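You operate a simulated robot arm through the tools that you are given. There is no shell and no other tool.

You are at the controls of a simulated robot arm. One attempt, no reset.

JOB
Sift the flour into the milk, slide the bowl out and whisk it smooth.
Fine: slide it 15 to 22 cm toward the whisk; lay the whisk back where it was; the other mixing bowls stay as they are.

It is judged by the outcome, as a careful person would: the job done as asked, and still so three seconds after it is handed in. It fails if anything else is knocked over, pushed out of place, dropped, spilled or broken.

ROBOT AND FRAMES
A 6-joint arm with a fingered hand, fixed in place. Base frame: the origin is on the floor under the middle of its stand, x ahead of it, y to its left, z up; the work surface is at about z = 910. Lengths are in mm, angles in rad, forces in N, time in s.
With the tool pointing down near the work surface it reaches from about 360 to 740 mm from the base axis. Its first joint turns from -2.007 to 2.007 rad. Payload 4 kg.
The tool frame sits at the grasp point between the pads (the TCP): z along the fingers, y along the line on which they close. The tips reach 26 mm beyond it. The gripper opens to 132 mm; its body begins 73 mm behind the TCP. The gripper is a hand of 4 fingers: y runs from the thumb to the fingers, the wrist lies at [0, 0, -239] in the tool frame.
Orientation is that of the tool frame in the base frame, as a unit quaternion [x, y, z, w]. With the fingers straight down and closing along the base's y, the tool's x points along the base's -x, its y along +y and its z along -z.

CONTROLS
- The arm moves only by the tool servo_tool. Its argument "rows" is a list of rows, each an object of numbers (a shift or turn left out is 0): "dx", "dy", "dz": the shift along the tool's x, y, z in mm; "ax", "ay", "az": the turn, a rotation vector about the tool's x, y, z in rad. In form: [{"dx": .., "dy": .., "dz": .., "ax": .., "ay": .., "az": ..}, ...]. A call has 1 to 20 rows; each row shifts and turns the commanded pose from where the row before left it, along the tool's axes as they then stand. Each row takes 0.2 s and may step no farther than 50 mm and 0.15 rad from the row before; otherwise, the whole call is refused. A pose out of reach is approached as far as the arm can. The call stops where the force on the tool passes 40 N (or 10 N more than at its start, if that is more) or the arm is blocked; 0.2 s more then pass. In this call time passes only in rows, and 0.2 s behind the last. It gives the time, the measured TCP pose, the force on the tool (base axes), the opening and the grip force at its end, in the units of the frame above (readings bear some noise), with the torque about the TCP (base axes, N m) and any sound that the robot's microphone picked up, and new pictures: "pictures" is both (left out), scene, wrist or none.
- Cameras (640 x 400 px; columns grow to the right, rows downward): "scene" is fixed at [399.4, 499.1, 1483.3]; the picture's right is [-1.00, 0.09, 0.00], its down [0.03, 0.31, -0.95] and it looks along [-0.09, -0.94, -0.32] (base axes); focal length 338 px, centre (320, 200). "wrist" rides on the gripper at [68, 2, -97] in the tool frame; the picture's right is [-0.03, 1.00, 0.00], its down [-0.82, -0.02, -0.58] and it looks along [-0.58, -0.02, 0.82] (tool axes); focal length 270 px, centre (320, 200).
- slide_trunk(by): slides the trunk up (or, below 0, down) by that many mm; the arm rides with it, the base frame stays. It gives what a move gives, with no picture.
- curl_fingers(finger1, finger2, finger3, thumb_bend): sets how far each is bent, from 0 (flat) to 100 (curled in); at 30 the hand is open as for a grip, at 70 the pads meet at the TCP. One left out holds its place. A second passes; each finger stops where it meets its share of the squeeze, and holds until it gets a number again. It is the only way to open and close the hand. It gives what a move gives, with no picture; readings hold the bend of each and the force on the fingers (four entries, about 0 where the hand has none), thumb and palm.
- probe_pixels(camera, pixels): for up to 12 pixels [column, row] of the newest picture of that camera ("zoom" is the newest enlarged one), the place [x, y, z] in the base frame of the surface seen there, good to about 3 mm. No time passes.
- zoom(camera, box): a new picture of the part [left, top, right, bottom] of that camera's present view, enlarged. No time passes.
- sign_off(): hands the job in; it is judged then, once.

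Open the gripper and draw the arm clear of the work before you hand the job in, unless the task says otherwise.

The tools are called after "Call:" by a JSON object that holds its "fn" and its "kwargs". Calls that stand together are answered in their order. servo_tool: Moves the arm, as the interface text tells. Its arguments: {"type":"object","properties":{"rows":{"type":"array","items":{"type":"object","properties":{"dx":{"type":"number"},"dy":{"type":"number"},"dz":{"type":"number"},"ax":{"type":"number"},"ay":{"type":"number"},"az":{"type":"number"}}}},"pictures":{"type":"string","enum":["both","scene","wrist","none"]}},"required":["rows"]} The other tools are called the same way: slide_trunk (by) moves the trunk up or down; curl_fingers (finger1, finger2, finger3, thumb_bend) moves the fingers one by one; probe_pixels (camera, pixels) gives the place of the surface under pixels of a picture; zoom (camera, box) takes an enlarged picture of a part of a camera's view; sign_off () hands the job in.

At the start:

```text
time: 0.0
ee_pos: [240.1, -330.3, 1434.5]
tool_rot: [-0.001, 1.0, 0.0, 0.001]
contact_force: [-0.2, 0.1, 0.9]
torque: [0.01, 0.0, -0.02]
opening: 131.9
grip_force: 0.0
shape: jaw
bend: [30.0, 30.0, 30.0, 30.0]
finger forces: [0.0, 0.0, 0.1, 0.1, 0.0, 0.1]
trunk travel left (down, up): [-925.0, 65.0]
```

scene: 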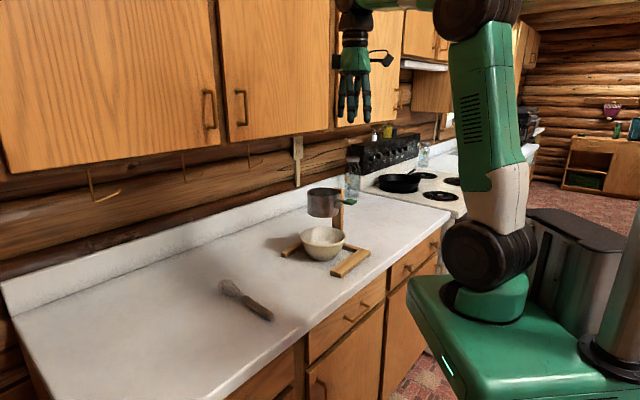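
wrist: 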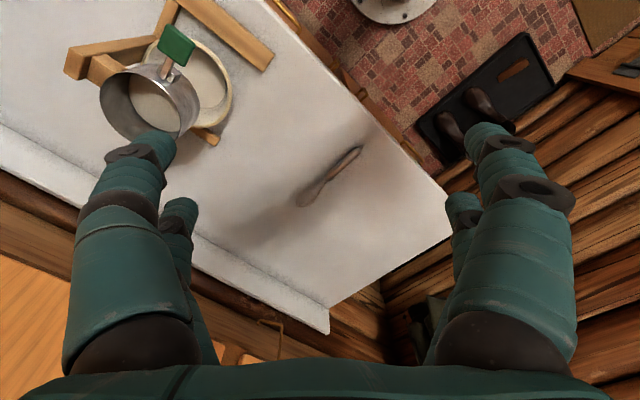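

The scene shows a sifter on a wooden stand above a bowl around (325,225) and a whisk at (245,298). I zoom in to see the details.

Call:
{"fn": "zoom", "kwargs": {"camera": "scene", "box": [260, 160, 400, 290]}}

Call:
{"fn": "zoom", "kwargs": {"camera": "wrist", "box": [50, 0, 290, 150]}}

Call:
{"fn": "zoom", "kwargs": {"camera": "scene", "box": [200, 260, 300, 340]}}

```text
3.08 times, centred on (330, 225) of scene
```

zoom: 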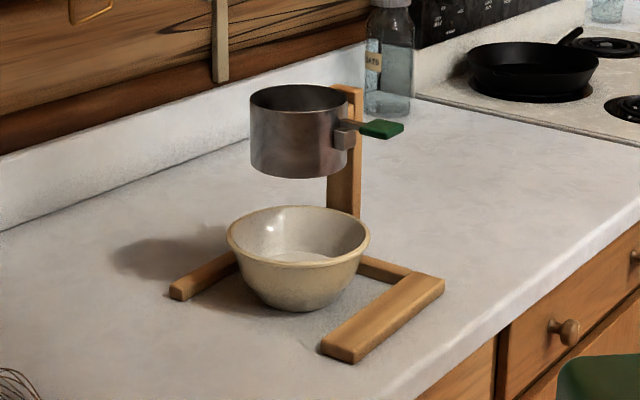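

```text
2.67 times, centred on (170, 75) of wrist
```

zoom: 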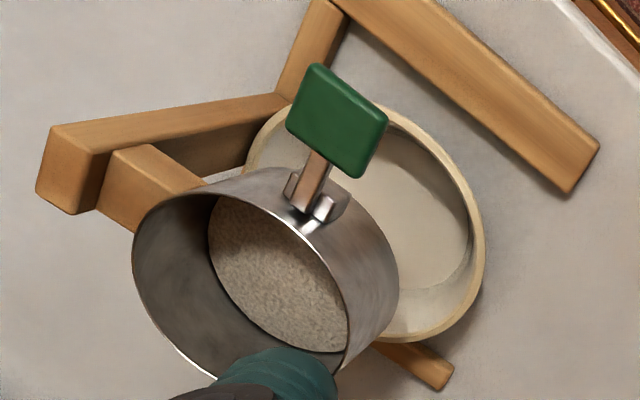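

```text
5.00 times, centred on (250, 300) of scene
```

zoom: 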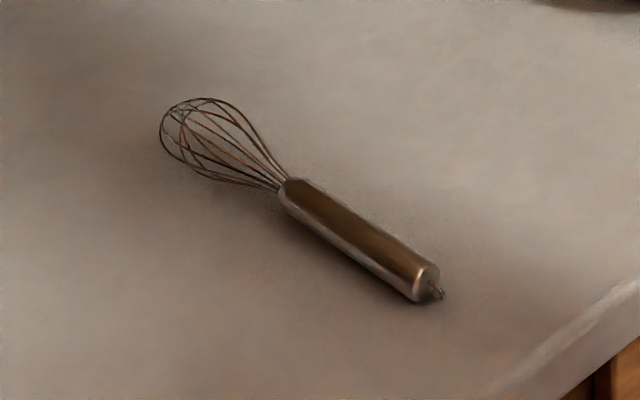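

I probe points on the sifter, lever, stand, bowl and whisk to get their positions.

Call:
{"fn": "probe_pixels", "kwargs": {"camera": "scene", "pixels": [[310, 192], [338, 190], [324, 213], [338, 203], [346, 200], [303, 240], [323, 230], [341, 240], [322, 258], [290, 252], [350, 262], [341, 218]]}}

Call:
{"fn": "probe_pixels", "kwargs": {"camera": "wrist", "pixels": [[176, 45], [160, 40], [190, 55], [168, 70], [105, 100], [195, 120], [150, 95], [230, 100], [72, 65], [90, 70], [262, 65], [212, 138]]}}

Call:
{"fn": "probe_pixels", "kwargs": {"camera": "scene", "pixels": [[226, 287], [243, 297], [245, 298], [255, 306], [268, 316], [271, 319], [232, 284], [200, 350], [90, 300], [280, 250], [240, 320]]}}

```text
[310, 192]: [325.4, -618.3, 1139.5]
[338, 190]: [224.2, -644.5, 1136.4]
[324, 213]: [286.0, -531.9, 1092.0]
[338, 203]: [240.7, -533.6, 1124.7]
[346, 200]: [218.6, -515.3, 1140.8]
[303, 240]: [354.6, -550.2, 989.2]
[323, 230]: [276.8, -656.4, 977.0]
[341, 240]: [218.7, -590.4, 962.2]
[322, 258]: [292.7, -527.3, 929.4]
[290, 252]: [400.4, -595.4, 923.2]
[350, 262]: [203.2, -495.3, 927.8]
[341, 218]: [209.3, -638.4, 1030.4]
```

```text
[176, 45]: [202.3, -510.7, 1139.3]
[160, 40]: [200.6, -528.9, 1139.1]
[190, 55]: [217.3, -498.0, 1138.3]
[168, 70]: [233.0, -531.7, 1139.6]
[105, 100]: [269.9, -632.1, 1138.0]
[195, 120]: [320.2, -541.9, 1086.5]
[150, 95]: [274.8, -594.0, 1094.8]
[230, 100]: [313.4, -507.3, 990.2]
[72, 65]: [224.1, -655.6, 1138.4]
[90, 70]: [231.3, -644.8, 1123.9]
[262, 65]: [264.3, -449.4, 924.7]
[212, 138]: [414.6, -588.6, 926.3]
```

```text
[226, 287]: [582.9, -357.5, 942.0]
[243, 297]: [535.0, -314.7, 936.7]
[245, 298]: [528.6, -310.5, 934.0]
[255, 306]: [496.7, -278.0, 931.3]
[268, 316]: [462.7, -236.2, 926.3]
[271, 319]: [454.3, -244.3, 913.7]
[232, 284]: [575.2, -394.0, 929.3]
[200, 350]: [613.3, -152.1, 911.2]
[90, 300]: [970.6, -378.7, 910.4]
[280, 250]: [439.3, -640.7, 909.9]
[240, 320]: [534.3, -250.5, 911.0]
```

The sifter's green lever paddle is at about (210,-512,1139), reaching out from clevis lugs on the sifter. I move above it to see the lever from close by.

Call:
{"fn": "servo_tool", "kwargs": {"rows": [{"dx": 15, "dy": -30, "dz": 15}, {"dx": 15, "dy": -30, "dz": 15}, {"dx": 15, "dy": -30, "dz": 15}, {"dx": 15, "dy": -30, "dz": 15}, {"dx": 15, "dy": -30, "dz": 15}, {"dx": 15, "dy": -30, "dz": 15}], "pictures": "both"}}

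```text
time: 1.4
ee_pos: [150.0, -511.1, 1342.8]
tool_rot: [0.0, 1.0, 0.0, 0.0]
contact_force: [0.8, 0.2, 0.3]
torque: [0.05, 0.01, 0.04]
opening: 132.1
grip_force: 0.0
shape: jaw
bend: [30.0, 30.0, 30.0, 30.0]
finger forces: [0.0, 0.1, 0.1, 0.0, 0.1, 0.0]
trunk travel left (down, up): [-925.0, 65.0]
```

scene: 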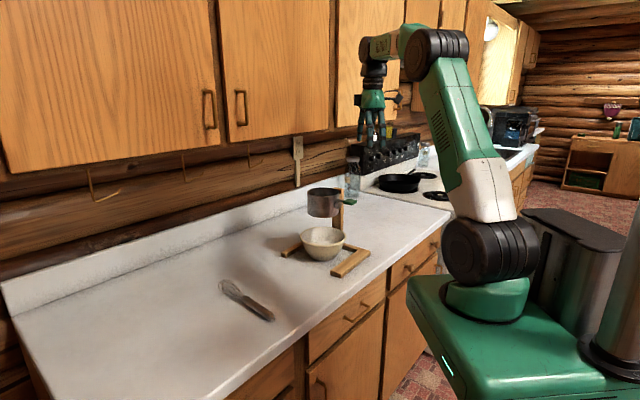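
wrist: 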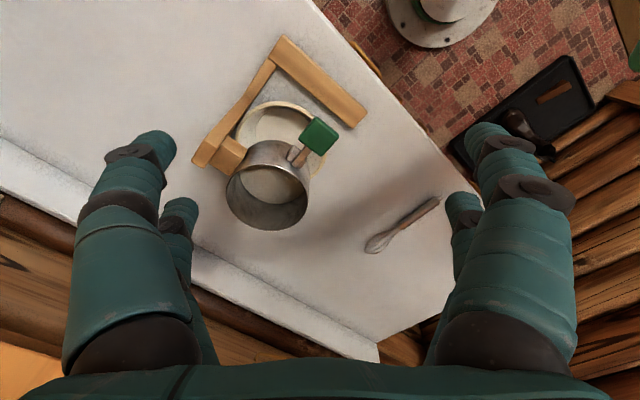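

The lever paddle is now at (318,137) in the wrist view. I zoom on it and on the scene view of the sifter.

Call:
{"fn": "zoom", "kwargs": {"camera": "wrist", "box": [190, 90, 390, 240]}}

Call:
{"fn": "zoom", "kwargs": {"camera": "scene", "box": [290, 170, 380, 230]}}

Call:
{"fn": "zoom", "kwargs": {"camera": "scene", "box": [330, 80, 460, 220]}}

```text
2.67 times, centred on (290, 165) of wrist
```

zoom: 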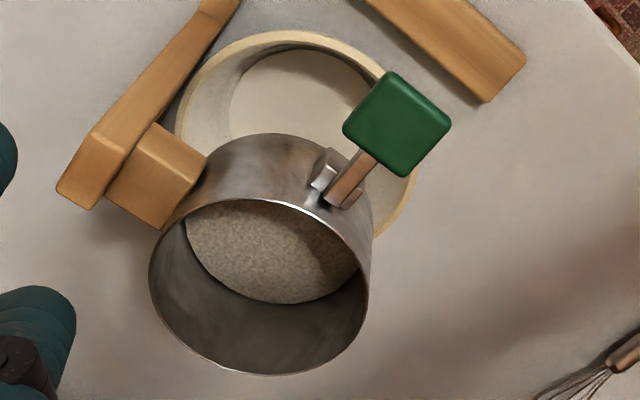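

```text
6.67 times, centred on (335, 200) of scene
```

zoom: 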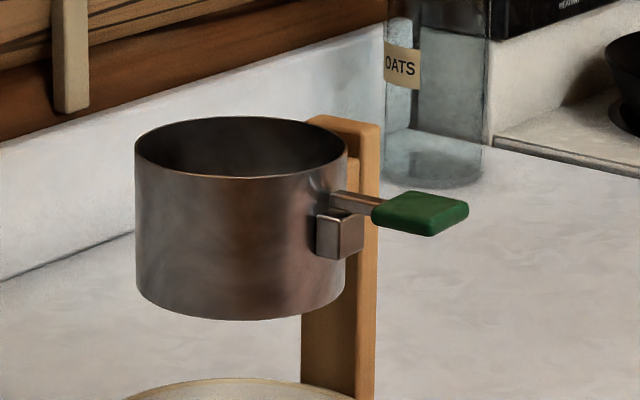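

```text
2.86 times, centred on (395, 150) of scene
```

zoom: 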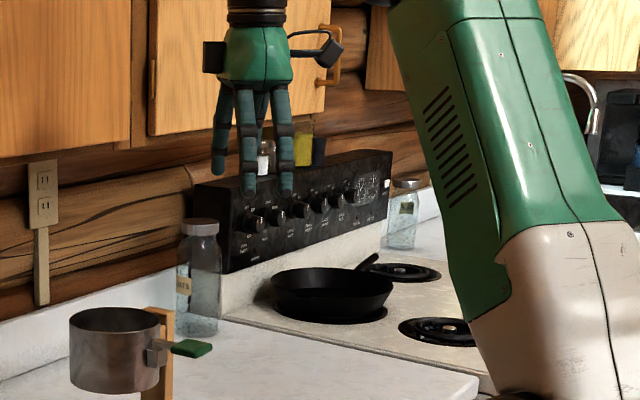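

I probe the paddle's corners, the lever root and the sifter rim in the enlarged wrist view, and the oats jar nearby.

Call:
{"fn": "zoom", "kwargs": {"camera": "wrist", "box": [190, 90, 390, 240]}}

Call:
{"fn": "probe_pixels", "kwargs": {"camera": "zoom", "pixels": [[390, 80], [350, 128], [400, 168], [443, 125], [397, 125], [358, 170], [338, 195], [325, 165], [352, 195], [160, 240], [270, 203], [360, 270]]}}

Call:
{"fn": "probe_pixels", "kwargs": {"camera": "scene", "pixels": [[352, 180], [353, 195], [346, 180], [358, 195], [353, 160]]}}

```text
2.67 times, centred on (290, 165) of wrist
```

zoom: 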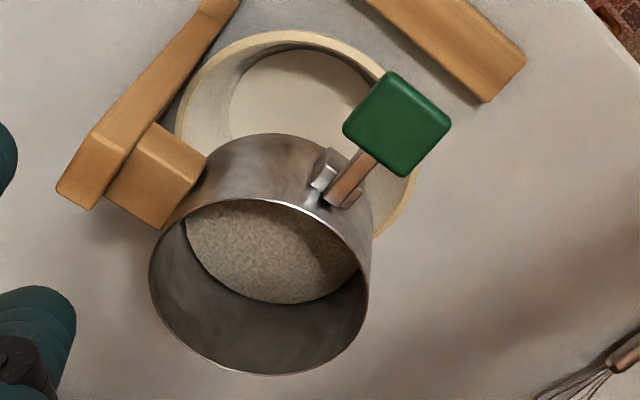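

```text
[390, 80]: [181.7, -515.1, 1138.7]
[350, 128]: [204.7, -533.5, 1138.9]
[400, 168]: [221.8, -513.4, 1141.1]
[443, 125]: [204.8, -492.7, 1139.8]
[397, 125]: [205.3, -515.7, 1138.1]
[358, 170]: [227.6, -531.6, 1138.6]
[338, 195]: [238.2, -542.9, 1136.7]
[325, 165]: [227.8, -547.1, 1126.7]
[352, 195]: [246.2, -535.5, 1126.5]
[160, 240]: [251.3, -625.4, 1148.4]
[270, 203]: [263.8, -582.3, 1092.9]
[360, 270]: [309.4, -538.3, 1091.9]
```

```text
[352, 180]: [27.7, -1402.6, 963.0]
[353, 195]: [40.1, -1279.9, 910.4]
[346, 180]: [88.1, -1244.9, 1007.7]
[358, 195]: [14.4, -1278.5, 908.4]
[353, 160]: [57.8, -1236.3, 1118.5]
```

The paddle's centre is near (203,-514,1139), about 46 mm out from its pivot. I close the fingers so the tips make one pressing point.

Call:
{"fn": "curl_fingers", "kwargs": {"finger1": 70, "finger2": 70, "finger3": 70, "thumb_bend": 70}}

Call:
{"fn": "servo_tool", "kwargs": {"rows": [{"dx": -26, "dy": -1, "dz": 40}, {"dx": -26, "dy": -1, "dz": 40}, {"dz": 40}], "pictures": "both"}}

```text
time: 2.4
ee_pos: [151.4, -510.5, 1344.6]
tool_rot: [-0.001, 1.0, -0.001, 0.0]
contact_force: [0.3, 0.1, 0.6]
torque: [-0.03, -0.02, 0.04]
opening: 1.6
grip_force: 0.1
shape: fingers
bend: [70.0, 70.0, 70.0, 70.0]
finger forces: [0.0, 0.1, 0.0, 0.0, 0.1, 0.0]
trunk travel left (down, up): [-925.0, 65.0]
```

```text
time: 3.2
ee_pos: [202.4, -514.6, 1222.7]
tool_rot: [0.0, 1.0, 0.0, 0.001]
contact_force: [0.6, 0.1, -0.6]
torque: [-0.01, -0.01, -0.01]
opening: 1.1
grip_force: 0.1
shape: fingers
bend: [70.0, 70.0, 70.0, 70.0]
finger forces: [0.0, 0.0, 0.1, 0.0, 0.1, 0.0]
trunk travel left (down, up): [-925.0, 65.0]
```

scene: 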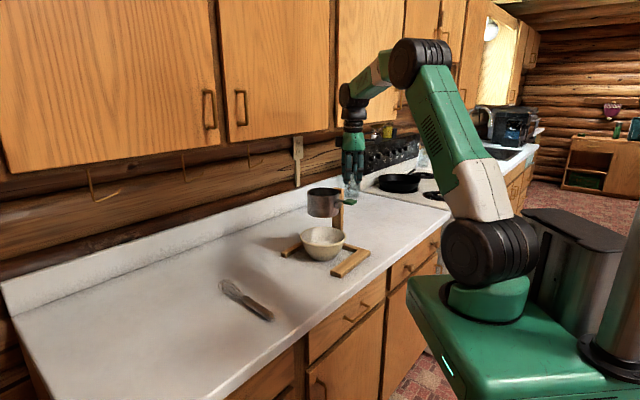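
wrist: 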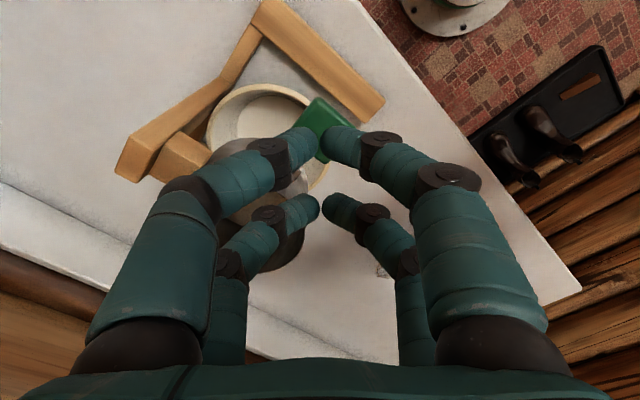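

The four digits now meet as two pairs; I probe their tips at (305,145), (335,140), (308,208), (335,205) to see where they lie relative to the TCP.

Call:
{"fn": "probe_pixels", "kwargs": {"camera": "wrist", "pixels": [[305, 145], [335, 142], [308, 208], [333, 205], [316, 205], [326, 205], [313, 140], [325, 140], [322, 115]]}}

Call:
{"fn": "zoom", "kwargs": {"camera": "scene", "box": [300, 120, 400, 220]}}

Call:
{"fn": "zoom", "kwargs": {"camera": "wrist", "box": [200, 70, 440, 270]}}

```text
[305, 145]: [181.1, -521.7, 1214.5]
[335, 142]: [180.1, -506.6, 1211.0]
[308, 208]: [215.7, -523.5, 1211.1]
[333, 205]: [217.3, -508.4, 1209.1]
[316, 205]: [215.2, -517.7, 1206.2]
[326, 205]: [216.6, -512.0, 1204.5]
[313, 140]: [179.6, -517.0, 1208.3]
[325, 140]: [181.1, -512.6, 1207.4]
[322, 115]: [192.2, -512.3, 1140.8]
```

```text
4.00 times, centred on (350, 170) of scene
```

zoom: 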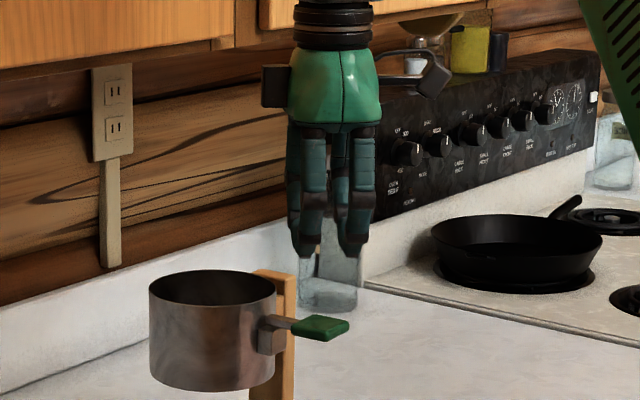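

```text
2.00 times, centred on (320, 170) of wrist
```

zoom: 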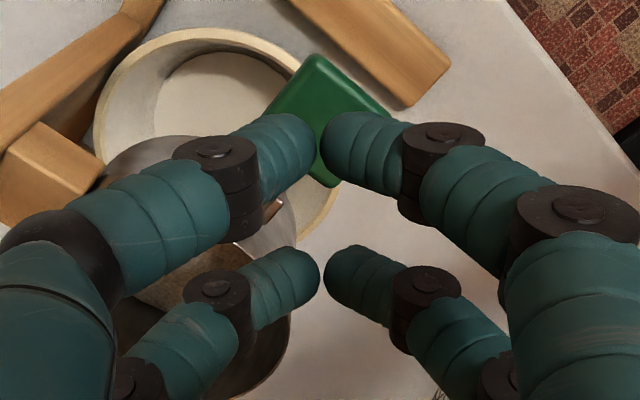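

The rear pair of tips sits about 18 mm toward +x of the TCP, so I shift the hand so only that pair is over the paddle and lower it to just above.

Call:
{"fn": "servo_tool", "kwargs": {"rows": [{"dx": 18, "dy": 1, "dz": 0}, {"dz": 25}, {"dz": 20}], "pictures": "both"}}

Call:
{"fn": "zoom", "kwargs": {"camera": "scene", "box": [300, 140, 400, 220]}}

Call:
{"fn": "zoom", "kwargs": {"camera": "wrist", "box": [200, 70, 440, 270]}}

```text
time: 4.0
ee_pos: [183.9, -514.1, 1180.0]
tool_rot: [0.0, 1.0, -0.002, 0.001]
contact_force: [0.3, 0.6, 0.2]
torque: [0.01, -0.02, 0.0]
opening: 1.4
grip_force: 0.0
shape: fingers
bend: [70.0, 70.0, 70.0, 70.0]
finger forces: [0.0, 0.1, 0.0, 0.1, 0.0, 0.0]
trunk travel left (down, up): [-925.0, 65.0]
```

scene: 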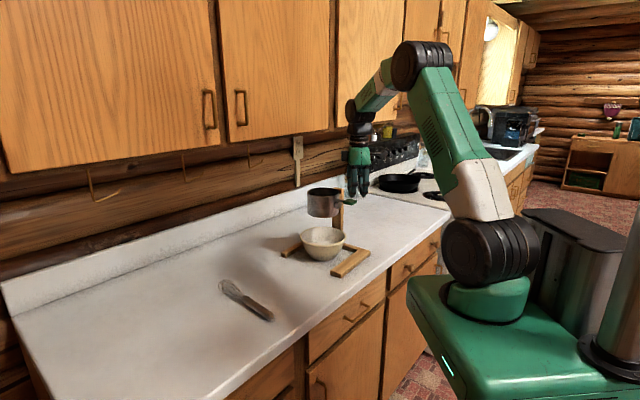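
wrist: 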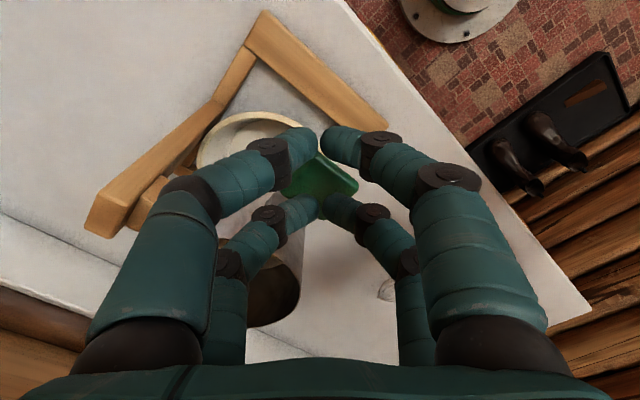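

```text
5.00 times, centred on (350, 180) of scene
```

zoom: 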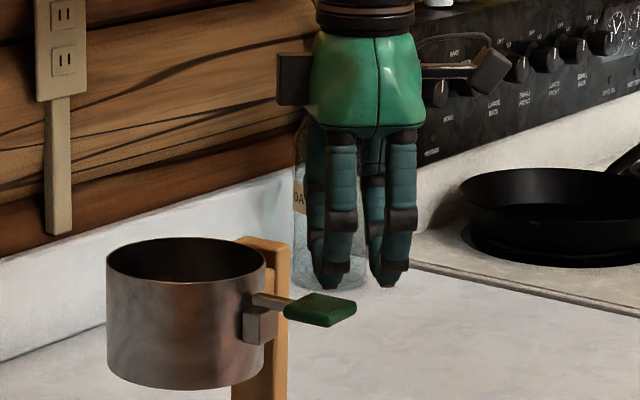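

```text
2.00 times, centred on (320, 170) of wrist
```

zoom: 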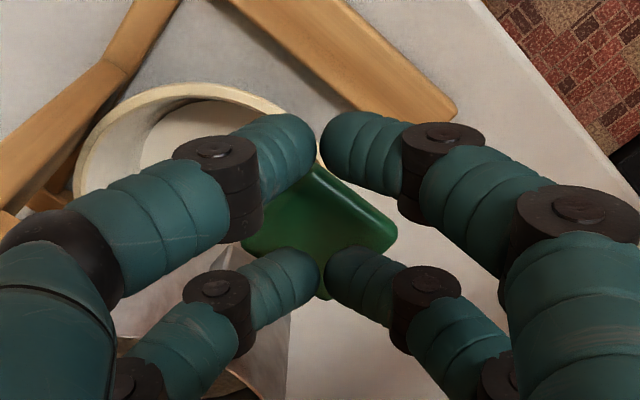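

The rear tips are about 15 mm above the paddle. I lower in small steps and watch the force and sound.

Call:
{"fn": "servo_tool", "kwargs": {"rows": [{"dz": 6}, {"dz": 5}, {"dz": 4}, {"dz": 4}], "pictures": "both"}}

Call:
{"fn": "zoom", "kwargs": {"camera": "scene", "box": [300, 140, 400, 220]}}

```text
time: 5.0
ee_pos: [183.8, -513.2, 1160.4]
tool_rot: [0.001, 1.0, -0.002, 0.0]
contact_force: [-0.1, 0.5, 1.5]
torque: [-0.03, -0.01, 0.0]
opening: 1.6
grip_force: 0.3
shape: fingers
bend: [70.0, 70.0, 70.0, 70.0]
finger forces: [0.1, 0.0, 0.8, 0.0, 0.0, 0.1]
trunk travel left (down, up): [-925.0, 65.0]
```

scene: 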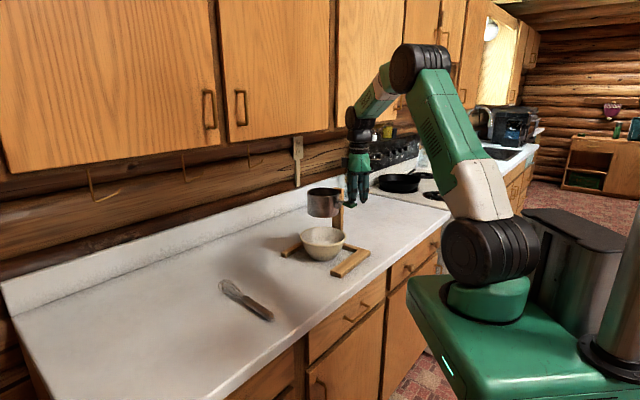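
wrist: 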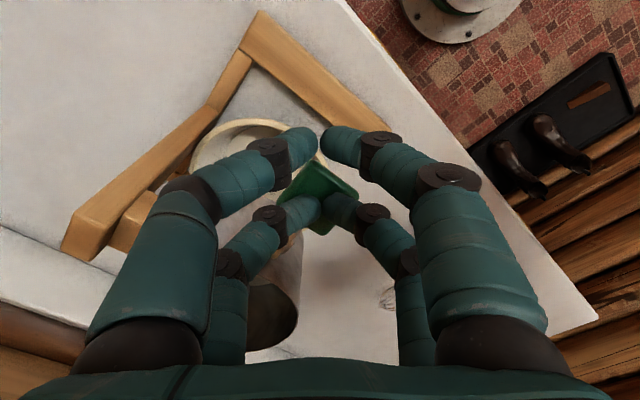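

```text
5.00 times, centred on (350, 180) of scene
```

zoom: 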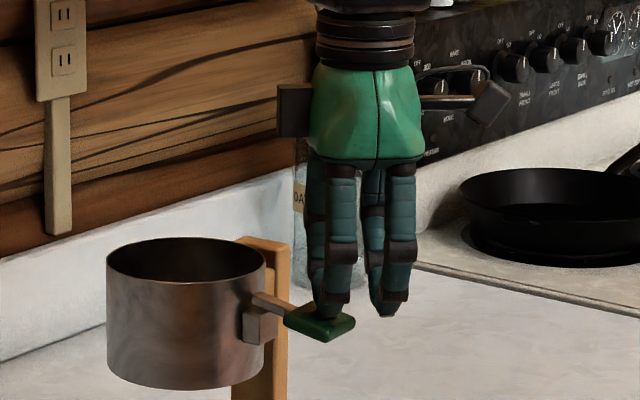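

The paddle is tilting under the tips at 1.5 N. I press on in 4 mm steps.

Call:
{"fn": "servo_tool", "kwargs": {"rows": [{"dz": 4}, {"dz": 4}, {"dz": 3}], "pictures": "both"}}

Call:
{"fn": "zoom", "kwargs": {"camera": "scene", "box": [290, 170, 390, 270]}}

```text
time: 5.8
ee_pos: [183.8, -513.6, 1148.8]
tool_rot: [-0.001, 1.0, -0.002, 0.0]
contact_force: [0.1, -0.5, 0.6]
torque: [0.01, -0.05, 0.0]
opening: 1.2
grip_force: 0.5
shape: fingers
bend: [70.0, 70.0, 70.0, 70.0]
finger forces: [0.0, 0.1, 1.4, 0.0, 0.0, 0.1]
trunk travel left (down, up): [-925.0, 65.0]
```

scene: 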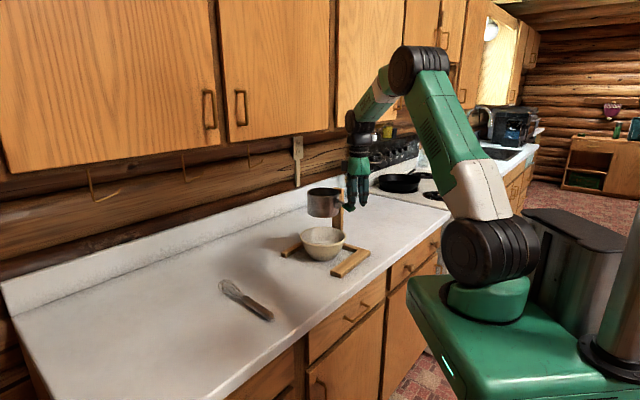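
wrist: 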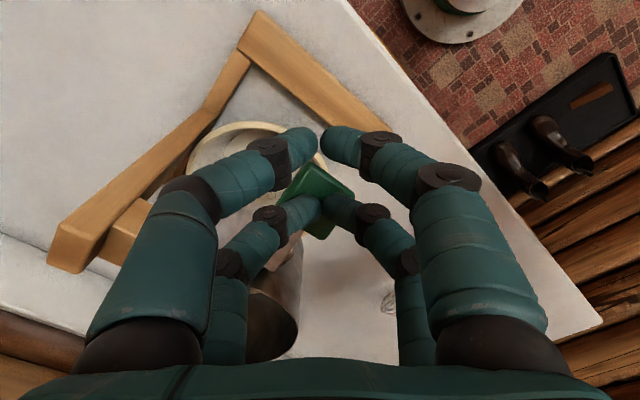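

```text
4.00 times, centred on (340, 220) of scene
```

zoom: 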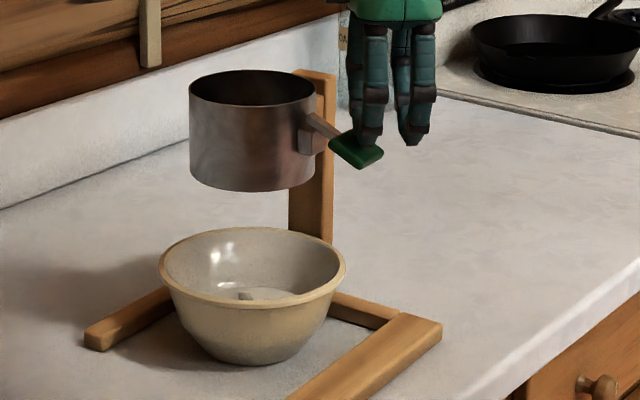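

A small heap of flour already shows in the bowl near (342+..., zoom (260,294)). I press further to find the end of the stroke.

Call:
{"fn": "servo_tool", "kwargs": {"rows": [{"dz": 3}, {"dz": 3}, {"dz": 3}], "pictures": "wrist"}}

Call:
{"fn": "zoom", "kwargs": {"camera": "scene", "box": [290, 170, 390, 270]}}

```text
time: 6.6
ee_pos: [185.2, -512.0, 1140.8]
tool_rot: [0.0, 1.0, -0.002, 0.0]
contact_force: [-1.4, 0.3, 4.8]
torque: [-0.01, -0.05, 0.01]
opening: 1.3
grip_force: 2.5
shape: fingers
bend: [70.0, 70.0, 71.0, 70.0]
finger forces: [0.0, 0.1, 5.4, 0.0, 0.1, 0.0]
trunk travel left (down, up): [-925.0, 65.0]
```

wrist: 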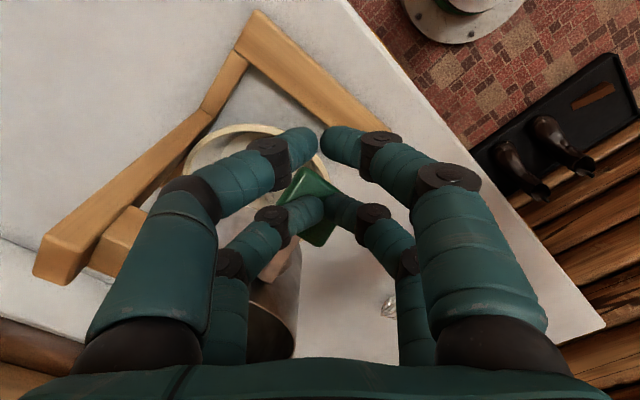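

```text
4.00 times, centred on (340, 220) of scene
```

zoom: 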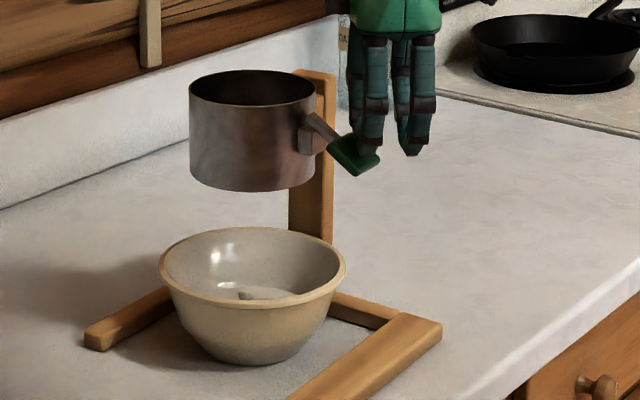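

The force climbs to about 5 N at TCP z≈1141: that is the stop, so the stroke runs from about 1163 to 1142. I let the lever rise and check that it springs back, then press again.

Call:
{"fn": "servo_tool", "kwargs": {"rows": [{"dz": -9}, {"dz": -9}, {"dz": -9}, {"dz": 0}], "pictures": "wrist"}}

Call:
{"fn": "zoom", "kwargs": {"camera": "scene", "box": [290, 170, 390, 270]}}

Call:
{"fn": "zoom", "kwargs": {"camera": "wrist", "box": [160, 100, 400, 380]}}

```text
time: 7.6
ee_pos: [185.2, -513.5, 1167.1]
tool_rot: [0.0, 1.0, -0.001, 0.0]
contact_force: [0.1, 0.2, -0.1]
torque: [-0.04, -0.02, -0.04]
opening: 1.5
grip_force: 0.2
shape: fingers
bend: [70.0, 70.0, 70.0, 70.0]
finger forces: [0.1, 0.1, 0.1, 0.0, 0.1, 0.0]
trunk travel left (down, up): [-925.0, 65.0]
```

wrist: 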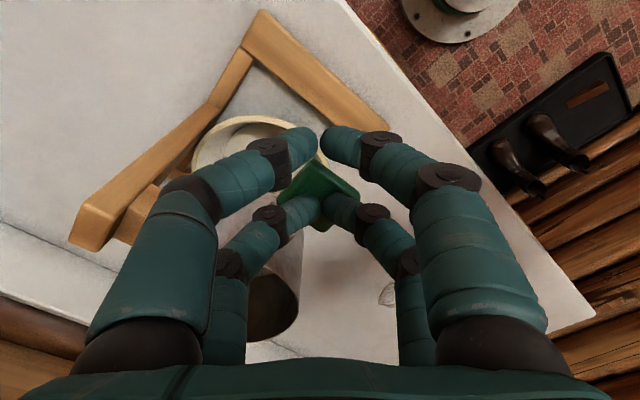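

```text
4.00 times, centred on (340, 220) of scene
```

zoom: 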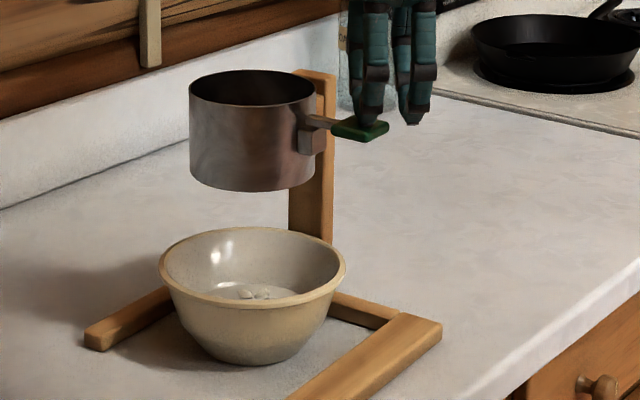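

```text
1.43 times, centred on (280, 240) of wrist
```

zoom: 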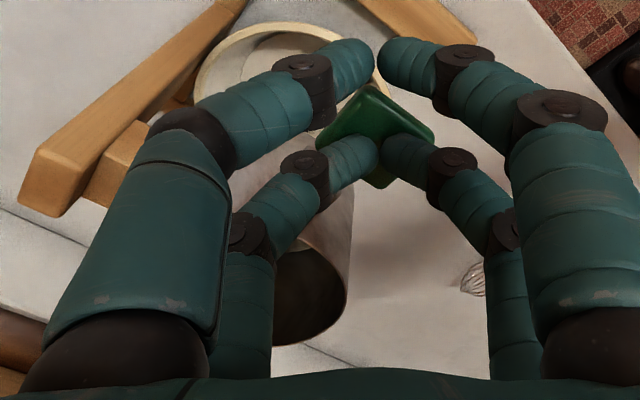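

The lever sprang back and more flour lumps appear in the bowl at zoom (255,292). I run several full strokes.

Call:
{"fn": "servo_tool", "kwargs": {"rows": [{"dz": 9}, {"dz": 9}, {"dz": 8}, {"dz": -9}, {"dz": -9}, {"dz": -8}, {"dz": 9}, {"dz": 9}, {"dz": 8}, {"dz": -9}, {"dz": -9}, {"dz": -8}, {"dz": 9}, {"dz": 9}, {"dz": 8}, {"dz": -9}, {"dz": -9}, {"dz": -8}], "pictures": "wrist"}}

Call:
{"fn": "zoom", "kwargs": {"camera": "scene", "box": [290, 170, 390, 270]}}

```text
time: 11.4
ee_pos: [183.8, -511.6, 1167.8]
tool_rot: [0.0, 1.0, -0.002, 0.0]
contact_force: [-0.7, 0.2, 0.5]
torque: [-0.03, 0.01, 0.0]
opening: 1.3
grip_force: 0.2
shape: fingers
bend: [70.0, 70.0, 70.0, 70.0]
finger forces: [0.1, 0.1, 0.0, 0.0, 0.1, 0.0]
trunk travel left (down, up): [-925.0, 65.0]
```

wrist: 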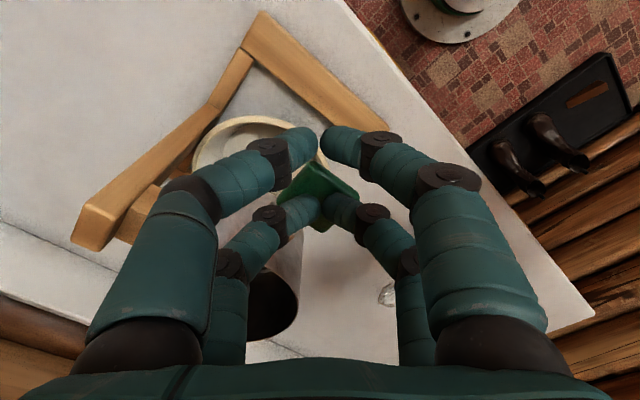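

```text
4.00 times, centred on (340, 220) of scene
```

zoom: 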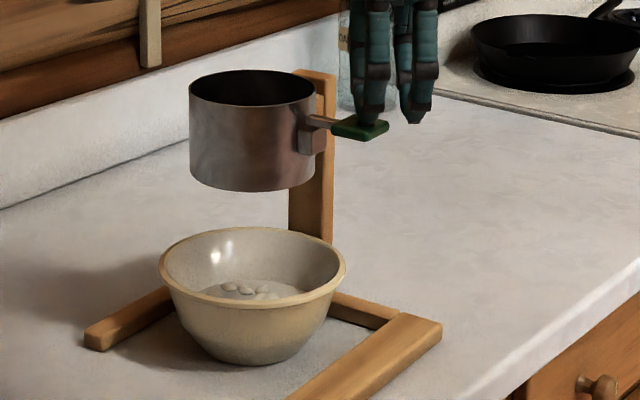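

The lumps of flour in the bowl grow (zoom (250,287)). I carry on with more strokes.

Call:
{"fn": "servo_tool", "kwargs": {"rows": [{"dz": 9}, {"dz": 9}, {"dz": 9}, {"dz": -9}, {"dz": -9}, {"dz": -9}, {"dz": 9}, {"dz": 9}, {"dz": 9}, {"dz": -9}, {"dz": -9}, {"dz": -9}, {"dz": 9}, {"dz": 9}, {"dz": 9}, {"dz": -9}, {"dz": -9}, {"dz": -9}], "pictures": "none"}}

Call:
{"fn": "servo_tool", "kwargs": {"rows": [{"dz": 9}, {"dz": 9}, {"dz": 9}, {"dz": -9}, {"dz": -9}, {"dz": -9}, {"dz": 9}, {"dz": 9}, {"dz": 9}, {"dz": -9}, {"dz": -9}, {"dz": -9}, {"dz": 9}, {"dz": 9}, {"dz": 9}, {"dz": -9}, {"dz": -9}, {"dz": -9}], "pictures": "wrist"}}

Call:
{"fn": "zoom", "kwargs": {"camera": "scene", "box": [290, 170, 390, 270]}}

Call:
{"fn": "zoom", "kwargs": {"camera": "wrist", "box": [180, 100, 340, 200]}}

```text
time: 15.2
ee_pos: [183.1, -512.4, 1167.5]
tool_rot: [0.001, 1.0, -0.001, 0.0]
contact_force: [-0.2, 0.3, 0.0]
torque: [0.01, 0.01, 0.02]
opening: 1.3
grip_force: 0.1
shape: fingers
bend: [70.0, 70.0, 70.0, 70.0]
finger forces: [0.0, 0.0, 0.1, 0.0, 0.0, 0.0]
trunk travel left (down, up): [-925.0, 65.0]
```

```text
time: 19.0
ee_pos: [183.4, -512.9, 1167.2]
tool_rot: [0.0, 1.0, 0.0, 0.001]
contact_force: [0.1, 0.8, 0.0]
torque: [-0.01, 0.02, -0.03]
opening: 1.6
grip_force: 0.7
shape: fingers
bend: [70.0, 70.0, 70.0, 70.0]
finger forces: [0.0, 0.4, 0.0, 0.1, 0.0, 0.0]
trunk travel left (down, up): [-925.0, 65.0]
```

wrist: 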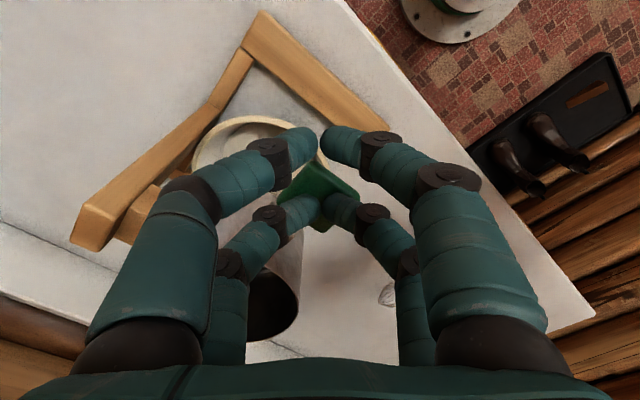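

```text
4.00 times, centred on (340, 220) of scene
```

zoom: 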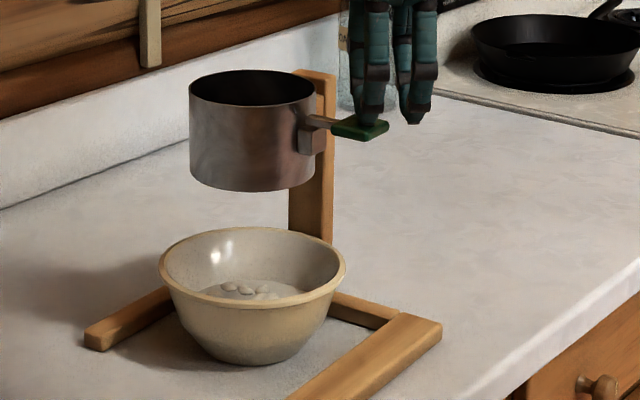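

```text
4.00 times, centred on (260, 150) of wrist
```

zoom: 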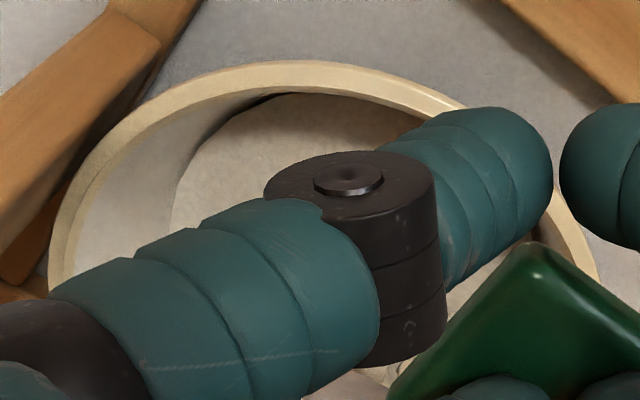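

The lumps now look the same as in the picture before, so the sifter may be empty. I raise the hand to look into the sifter from above.

Call:
{"fn": "servo_tool", "kwargs": {"rows": [{"dz": -40}, {"dz": -40}, {"dx": 15, "dz": -45}, {"dx": 20, "dz": -40}], "pictures": "wrist"}}

Call:
{"fn": "zoom", "kwargs": {"camera": "wrist", "box": [190, 90, 390, 240]}}

```text
time: 20.0
ee_pos: [149.3, -513.5, 1333.0]
tool_rot: [0.0, 1.0, 0.0, 0.0]
contact_force: [-1.0, -0.5, 0.7]
torque: [0.0, -0.04, 0.01]
opening: 1.6
grip_force: 0.0
shape: fingers
bend: [70.0, 70.0, 70.0, 70.0]
finger forces: [0.0, 0.0, 0.1, 0.0, 0.0, 0.1]
trunk travel left (down, up): [-925.0, 65.0]
```

wrist: 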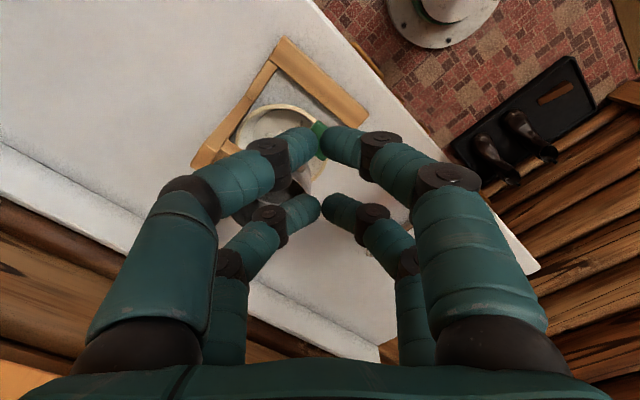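

```text
2.67 times, centred on (290, 165) of wrist
```

zoom: 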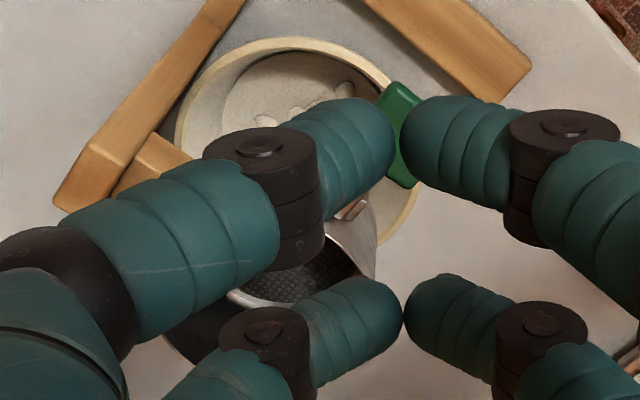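

The sifter's mesh shows through at zoom (300,280), apparently with no flour left. I open the fingers to see the whole mesh.

Call:
{"fn": "curl_fingers", "kwargs": {"finger1": 30, "finger2": 30, "finger3": 30, "thumb_bend": 30}}

Call:
{"fn": "zoom", "kwargs": {"camera": "wrist", "box": [190, 90, 390, 240]}}

Call:
{"fn": "zoom", "kwargs": {"camera": "wrist", "box": [220, 140, 320, 220]}}

```text
time: 21.0
ee_pos: [150.8, -514.0, 1332.0]
tool_rot: [0.0, 1.0, -0.002, 0.0]
contact_force: [0.2, 0.0, 0.0]
torque: [-0.03, 0.02, -0.06]
opening: 132.3
grip_force: 0.0
shape: fingers
bend: [30.0, 30.0, 30.0, 30.0]
finger forces: [0.0, 0.1, 0.0, 0.0, 0.0, 0.1]
trunk travel left (down, up): [-925.0, 65.0]
```

```text
2.67 times, centred on (290, 165) of wrist
```

zoom: 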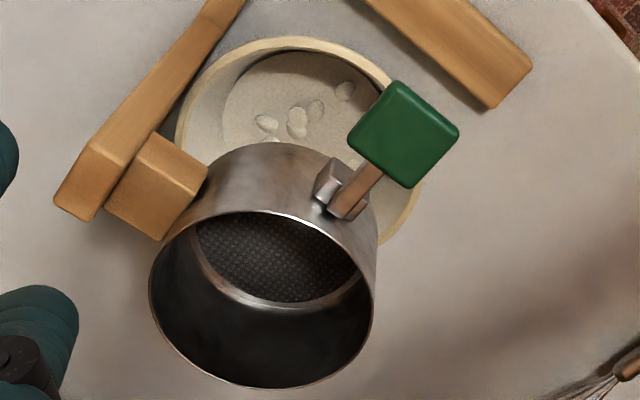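

```text
5.00 times, centred on (270, 180) of wrist
```

zoom: 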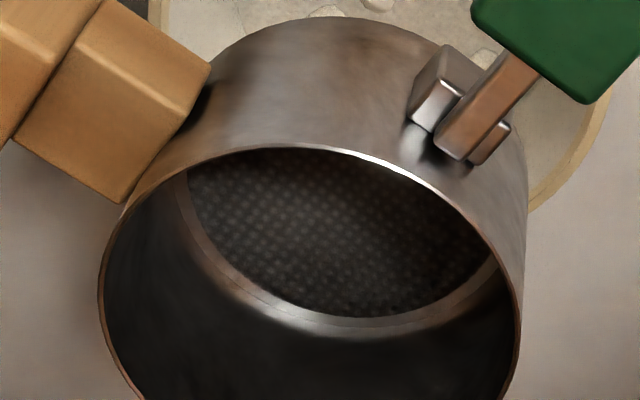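

The sifter is empty and flour lumps lie on the milk. Now I measure the bowl rim, milk level and stand feet for the slide.

Call:
{"fn": "zoom", "kwargs": {"camera": "wrist", "box": [180, 20, 420, 240]}}

Call:
{"fn": "probe_pixels", "kwargs": {"camera": "wrist", "pixels": [[258, 140], [290, 105], [261, 125], [330, 165], [335, 160], [282, 38], [362, 115], [195, 160], [215, 155], [270, 50], [345, 95], [300, 104]]}}

Call:
{"fn": "zoom", "kwargs": {"camera": "scene", "box": [270, 210, 380, 290]}}

Call:
{"fn": "probe_pixels", "kwargs": {"camera": "zoom", "pixels": [[180, 125], [300, 192], [430, 125], [250, 170], [380, 170], [290, 110], [100, 245], [330, 352], [420, 360], [590, 215], [300, 290], [345, 150]]}}

```text
1.82 times, centred on (300, 130) of wrist
```

zoom: 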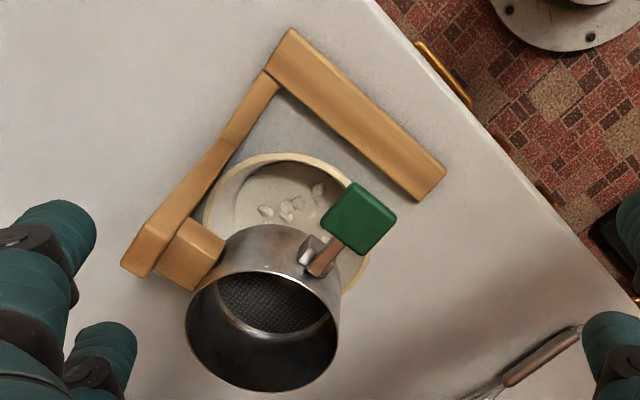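

```text
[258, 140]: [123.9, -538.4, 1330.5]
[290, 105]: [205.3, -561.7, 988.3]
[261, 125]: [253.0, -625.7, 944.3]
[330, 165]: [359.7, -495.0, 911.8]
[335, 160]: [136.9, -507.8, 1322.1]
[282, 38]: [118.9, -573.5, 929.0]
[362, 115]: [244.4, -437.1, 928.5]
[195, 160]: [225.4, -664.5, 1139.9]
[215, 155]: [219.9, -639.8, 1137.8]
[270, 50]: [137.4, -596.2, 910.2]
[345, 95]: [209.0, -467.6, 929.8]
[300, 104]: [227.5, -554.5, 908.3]
```

```text
5.00 times, centred on (325, 250) of scene
```

zoom: 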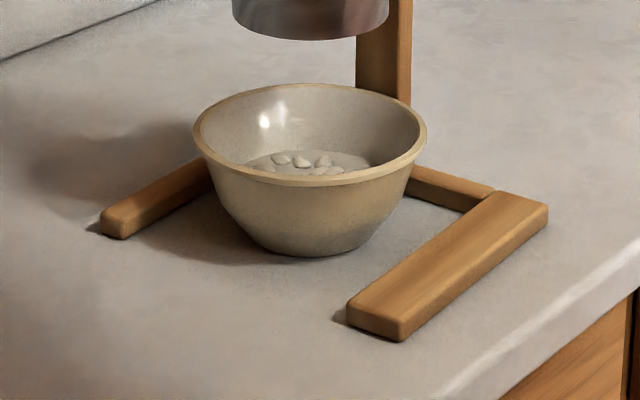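

```text
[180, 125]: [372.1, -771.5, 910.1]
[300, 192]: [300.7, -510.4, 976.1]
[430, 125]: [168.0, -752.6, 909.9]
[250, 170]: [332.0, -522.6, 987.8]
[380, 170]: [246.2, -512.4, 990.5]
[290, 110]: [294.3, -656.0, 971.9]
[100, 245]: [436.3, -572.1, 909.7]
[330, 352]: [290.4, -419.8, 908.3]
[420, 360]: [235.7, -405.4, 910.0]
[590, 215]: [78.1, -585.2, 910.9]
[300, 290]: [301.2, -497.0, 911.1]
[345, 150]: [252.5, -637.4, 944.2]
```

Bowl: rim centre about (281,-578), radius about 76, rim z≈990, milk at z≈944; the stand's feet open along about (0.74,0.68), toward the whisk. I move to the open side of the stand with the hand tilted outward, ready to pinch the front rim below the sifter.

Call:
{"fn": "servo_tool", "kwargs": {"rows": [{"dx": -35.7, "dy": 9.1, "dz": 18.9}, {"dx": -35.7, "dy": 9.1, "dz": 18.9}, {"dx": -35.7, "dy": 9.1, "dz": 18.9}, {"dx": -35.7, "dy": 9.1, "dz": 18.9}, {"dx": -35.7, "dy": 9.1, "dz": 18.9}, {"dx": -35.7, "dy": 9.1, "dz": 18.9}, {"dx": -35.7, "dy": 9.1, "dz": 18.9}, {"az": 0.15}, {"az": 0.15}, {"az": 0.15}, {"az": 0.15}, {"az": 0.15}, {"ax": 0.137}, {"ax": 0.137}, {"ax": 0.137}, {"ax": 0.137}, {"ax": 0.137}, {"ax": 0.137}, {"ax": 0.137}], "pictures": "both"}}

Call:
{"fn": "curl_fingers", "kwargs": {"finger1": 55, "finger2": 55, "finger3": 55, "thumb_bend": 55}}

```text
time: 25.0
ee_pos: [400.0, -449.3, 1199.2]
tool_rot: [0.325, 0.824, -0.432, -0.17]
contact_force: [-0.5, 0.3, 0.0]
torque: [0.0, -0.01, -0.04]
opening: 132.6
grip_force: 0.0
shape: fingers
bend: [30.0, 30.0, 30.0, 30.0]
finger forces: [0.0, 0.0, 0.1, 0.0, 0.0, 0.0]
trunk travel left (down, up): [-925.0, 65.0]
```

scene: 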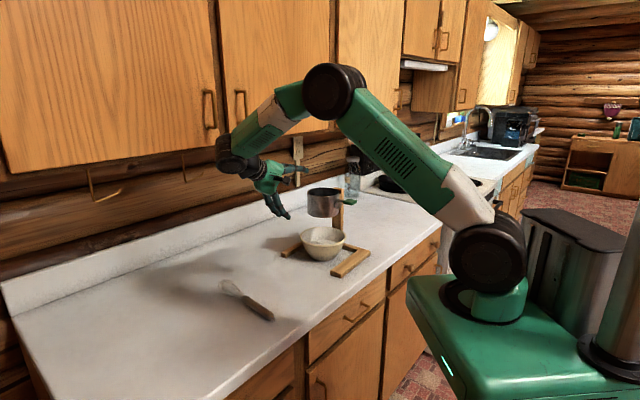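
wrist: 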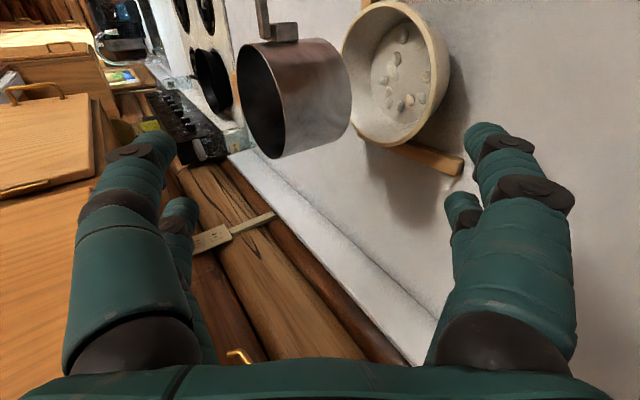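

```text
time: 26.0
ee_pos: [398.8, -449.6, 1199.3]
tool_rot: [0.325, 0.825, -0.43, -0.169]
contact_force: [-0.5, 0.7, -0.7]
torque: [0.04, 0.02, -0.01]
opening: 49.4
grip_force: 0.1
shape: fingers
bend: [55.0, 55.0, 55.0, 55.0]
finger forces: [0.1, 0.1, 0.1, 0.0, 0.0, 0.0]
trunk travel left (down, up): [-925.0, 65.0]
```

The hand is tilted on the open side; the wrist view shows bowl rim around (395,75) and the sifter's bottom edge near (345,80). I probe these for exact clearances.

Call:
{"fn": "zoom", "kwargs": {"camera": "wrist", "box": [220, 0, 480, 180]}}

Call:
{"fn": "probe_pixels", "kwargs": {"camera": "wrist", "pixels": [[445, 70], [443, 45], [430, 110], [410, 135], [380, 142], [355, 110], [424, 18], [347, 75], [345, 100], [338, 55], [305, 145], [400, 90]]}}

```text
2.22 times, centred on (350, 90) of wrist
```

zoom: 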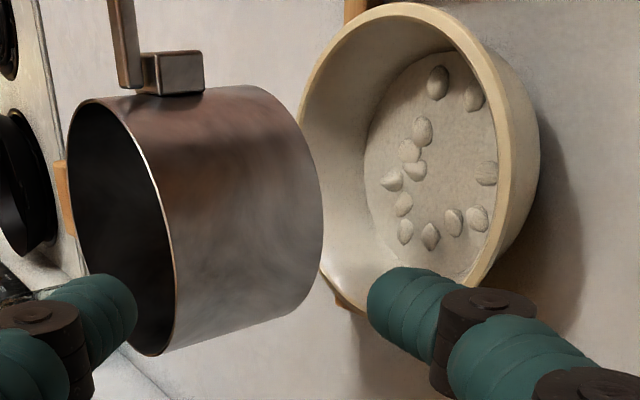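

```text
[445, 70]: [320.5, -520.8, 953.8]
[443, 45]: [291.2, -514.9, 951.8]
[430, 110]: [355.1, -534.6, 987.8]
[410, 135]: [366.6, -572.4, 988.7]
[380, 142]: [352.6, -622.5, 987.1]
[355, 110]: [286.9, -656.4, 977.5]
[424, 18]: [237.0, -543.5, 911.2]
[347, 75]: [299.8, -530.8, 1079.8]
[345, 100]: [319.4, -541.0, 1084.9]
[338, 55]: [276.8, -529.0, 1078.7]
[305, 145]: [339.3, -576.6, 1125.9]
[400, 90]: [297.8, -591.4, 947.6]
```

Refined: bowl centre ≈ (286,-582), outer rim radius ≈ 81, sifter bottom at z≈1079. I lower to the start of the approach line, 120 mm short of the front rim.

Call:
{"fn": "servo_tool", "kwargs": {"rows": [{"dx": -1.9, "dy": 30, "dz": 21}, {"dx": -1.9, "dy": 30, "dz": 21}, {"dx": -1.9, "dy": 30, "dz": 21}, {"dx": -1.8, "dy": 30, "dz": 21}], "pictures": "both"}}

Call:
{"fn": "zoom", "kwargs": {"camera": "scene", "box": [220, 150, 380, 280]}}

```text
time: 27.0
ee_pos: [403.6, -453.2, 1052.0]
tool_rot: [0.325, 0.825, -0.43, -0.169]
contact_force: [-0.7, 1.2, 1.0]
torque: [-0.01, -0.01, -0.03]
opening: 49.4
grip_force: 0.1
shape: fingers
bend: [55.0, 55.0, 55.0, 55.0]
finger forces: [0.1, 0.1, 0.1, 0.0, 0.0, 0.0]
trunk travel left (down, up): [-925.0, 65.0]
```

scene: 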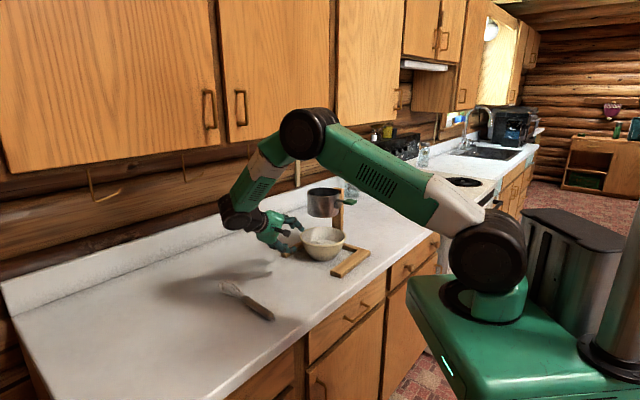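
wrist: 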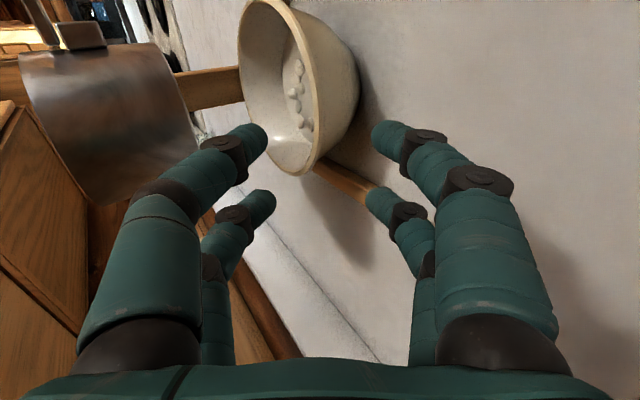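

```text
3.08 times, centred on (300, 215) of scene
```

zoom: 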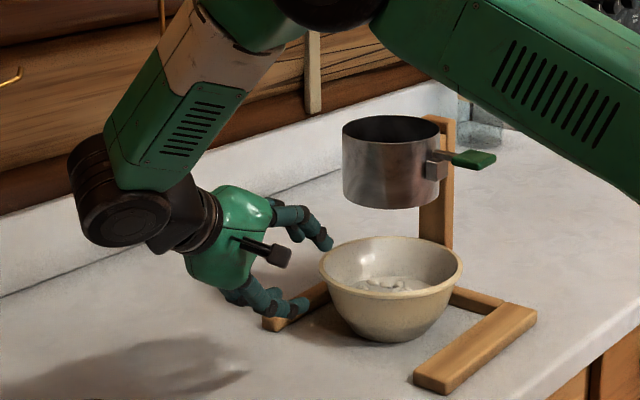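

The hand is aligned with the rim between the two pairs of digits. I probe the upper digits' outer joints to check their clearance under the sifter.

Call:
{"fn": "probe_pixels", "kwargs": {"camera": "wrist", "pixels": [[165, 190], [145, 200], [205, 165], [255, 140], [215, 160], [265, 200], [382, 135], [470, 180], [372, 200], [310, 172], [150, 150], [180, 110]]}}

```text
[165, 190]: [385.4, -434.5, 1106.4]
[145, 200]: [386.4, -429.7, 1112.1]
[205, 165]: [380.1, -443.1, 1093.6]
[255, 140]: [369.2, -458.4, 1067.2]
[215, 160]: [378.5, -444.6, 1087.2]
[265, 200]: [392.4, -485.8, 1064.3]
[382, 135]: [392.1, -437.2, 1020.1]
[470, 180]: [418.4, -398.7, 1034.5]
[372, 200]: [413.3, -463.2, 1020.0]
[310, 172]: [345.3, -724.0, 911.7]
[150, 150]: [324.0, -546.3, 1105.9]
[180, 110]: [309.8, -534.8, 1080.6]
```

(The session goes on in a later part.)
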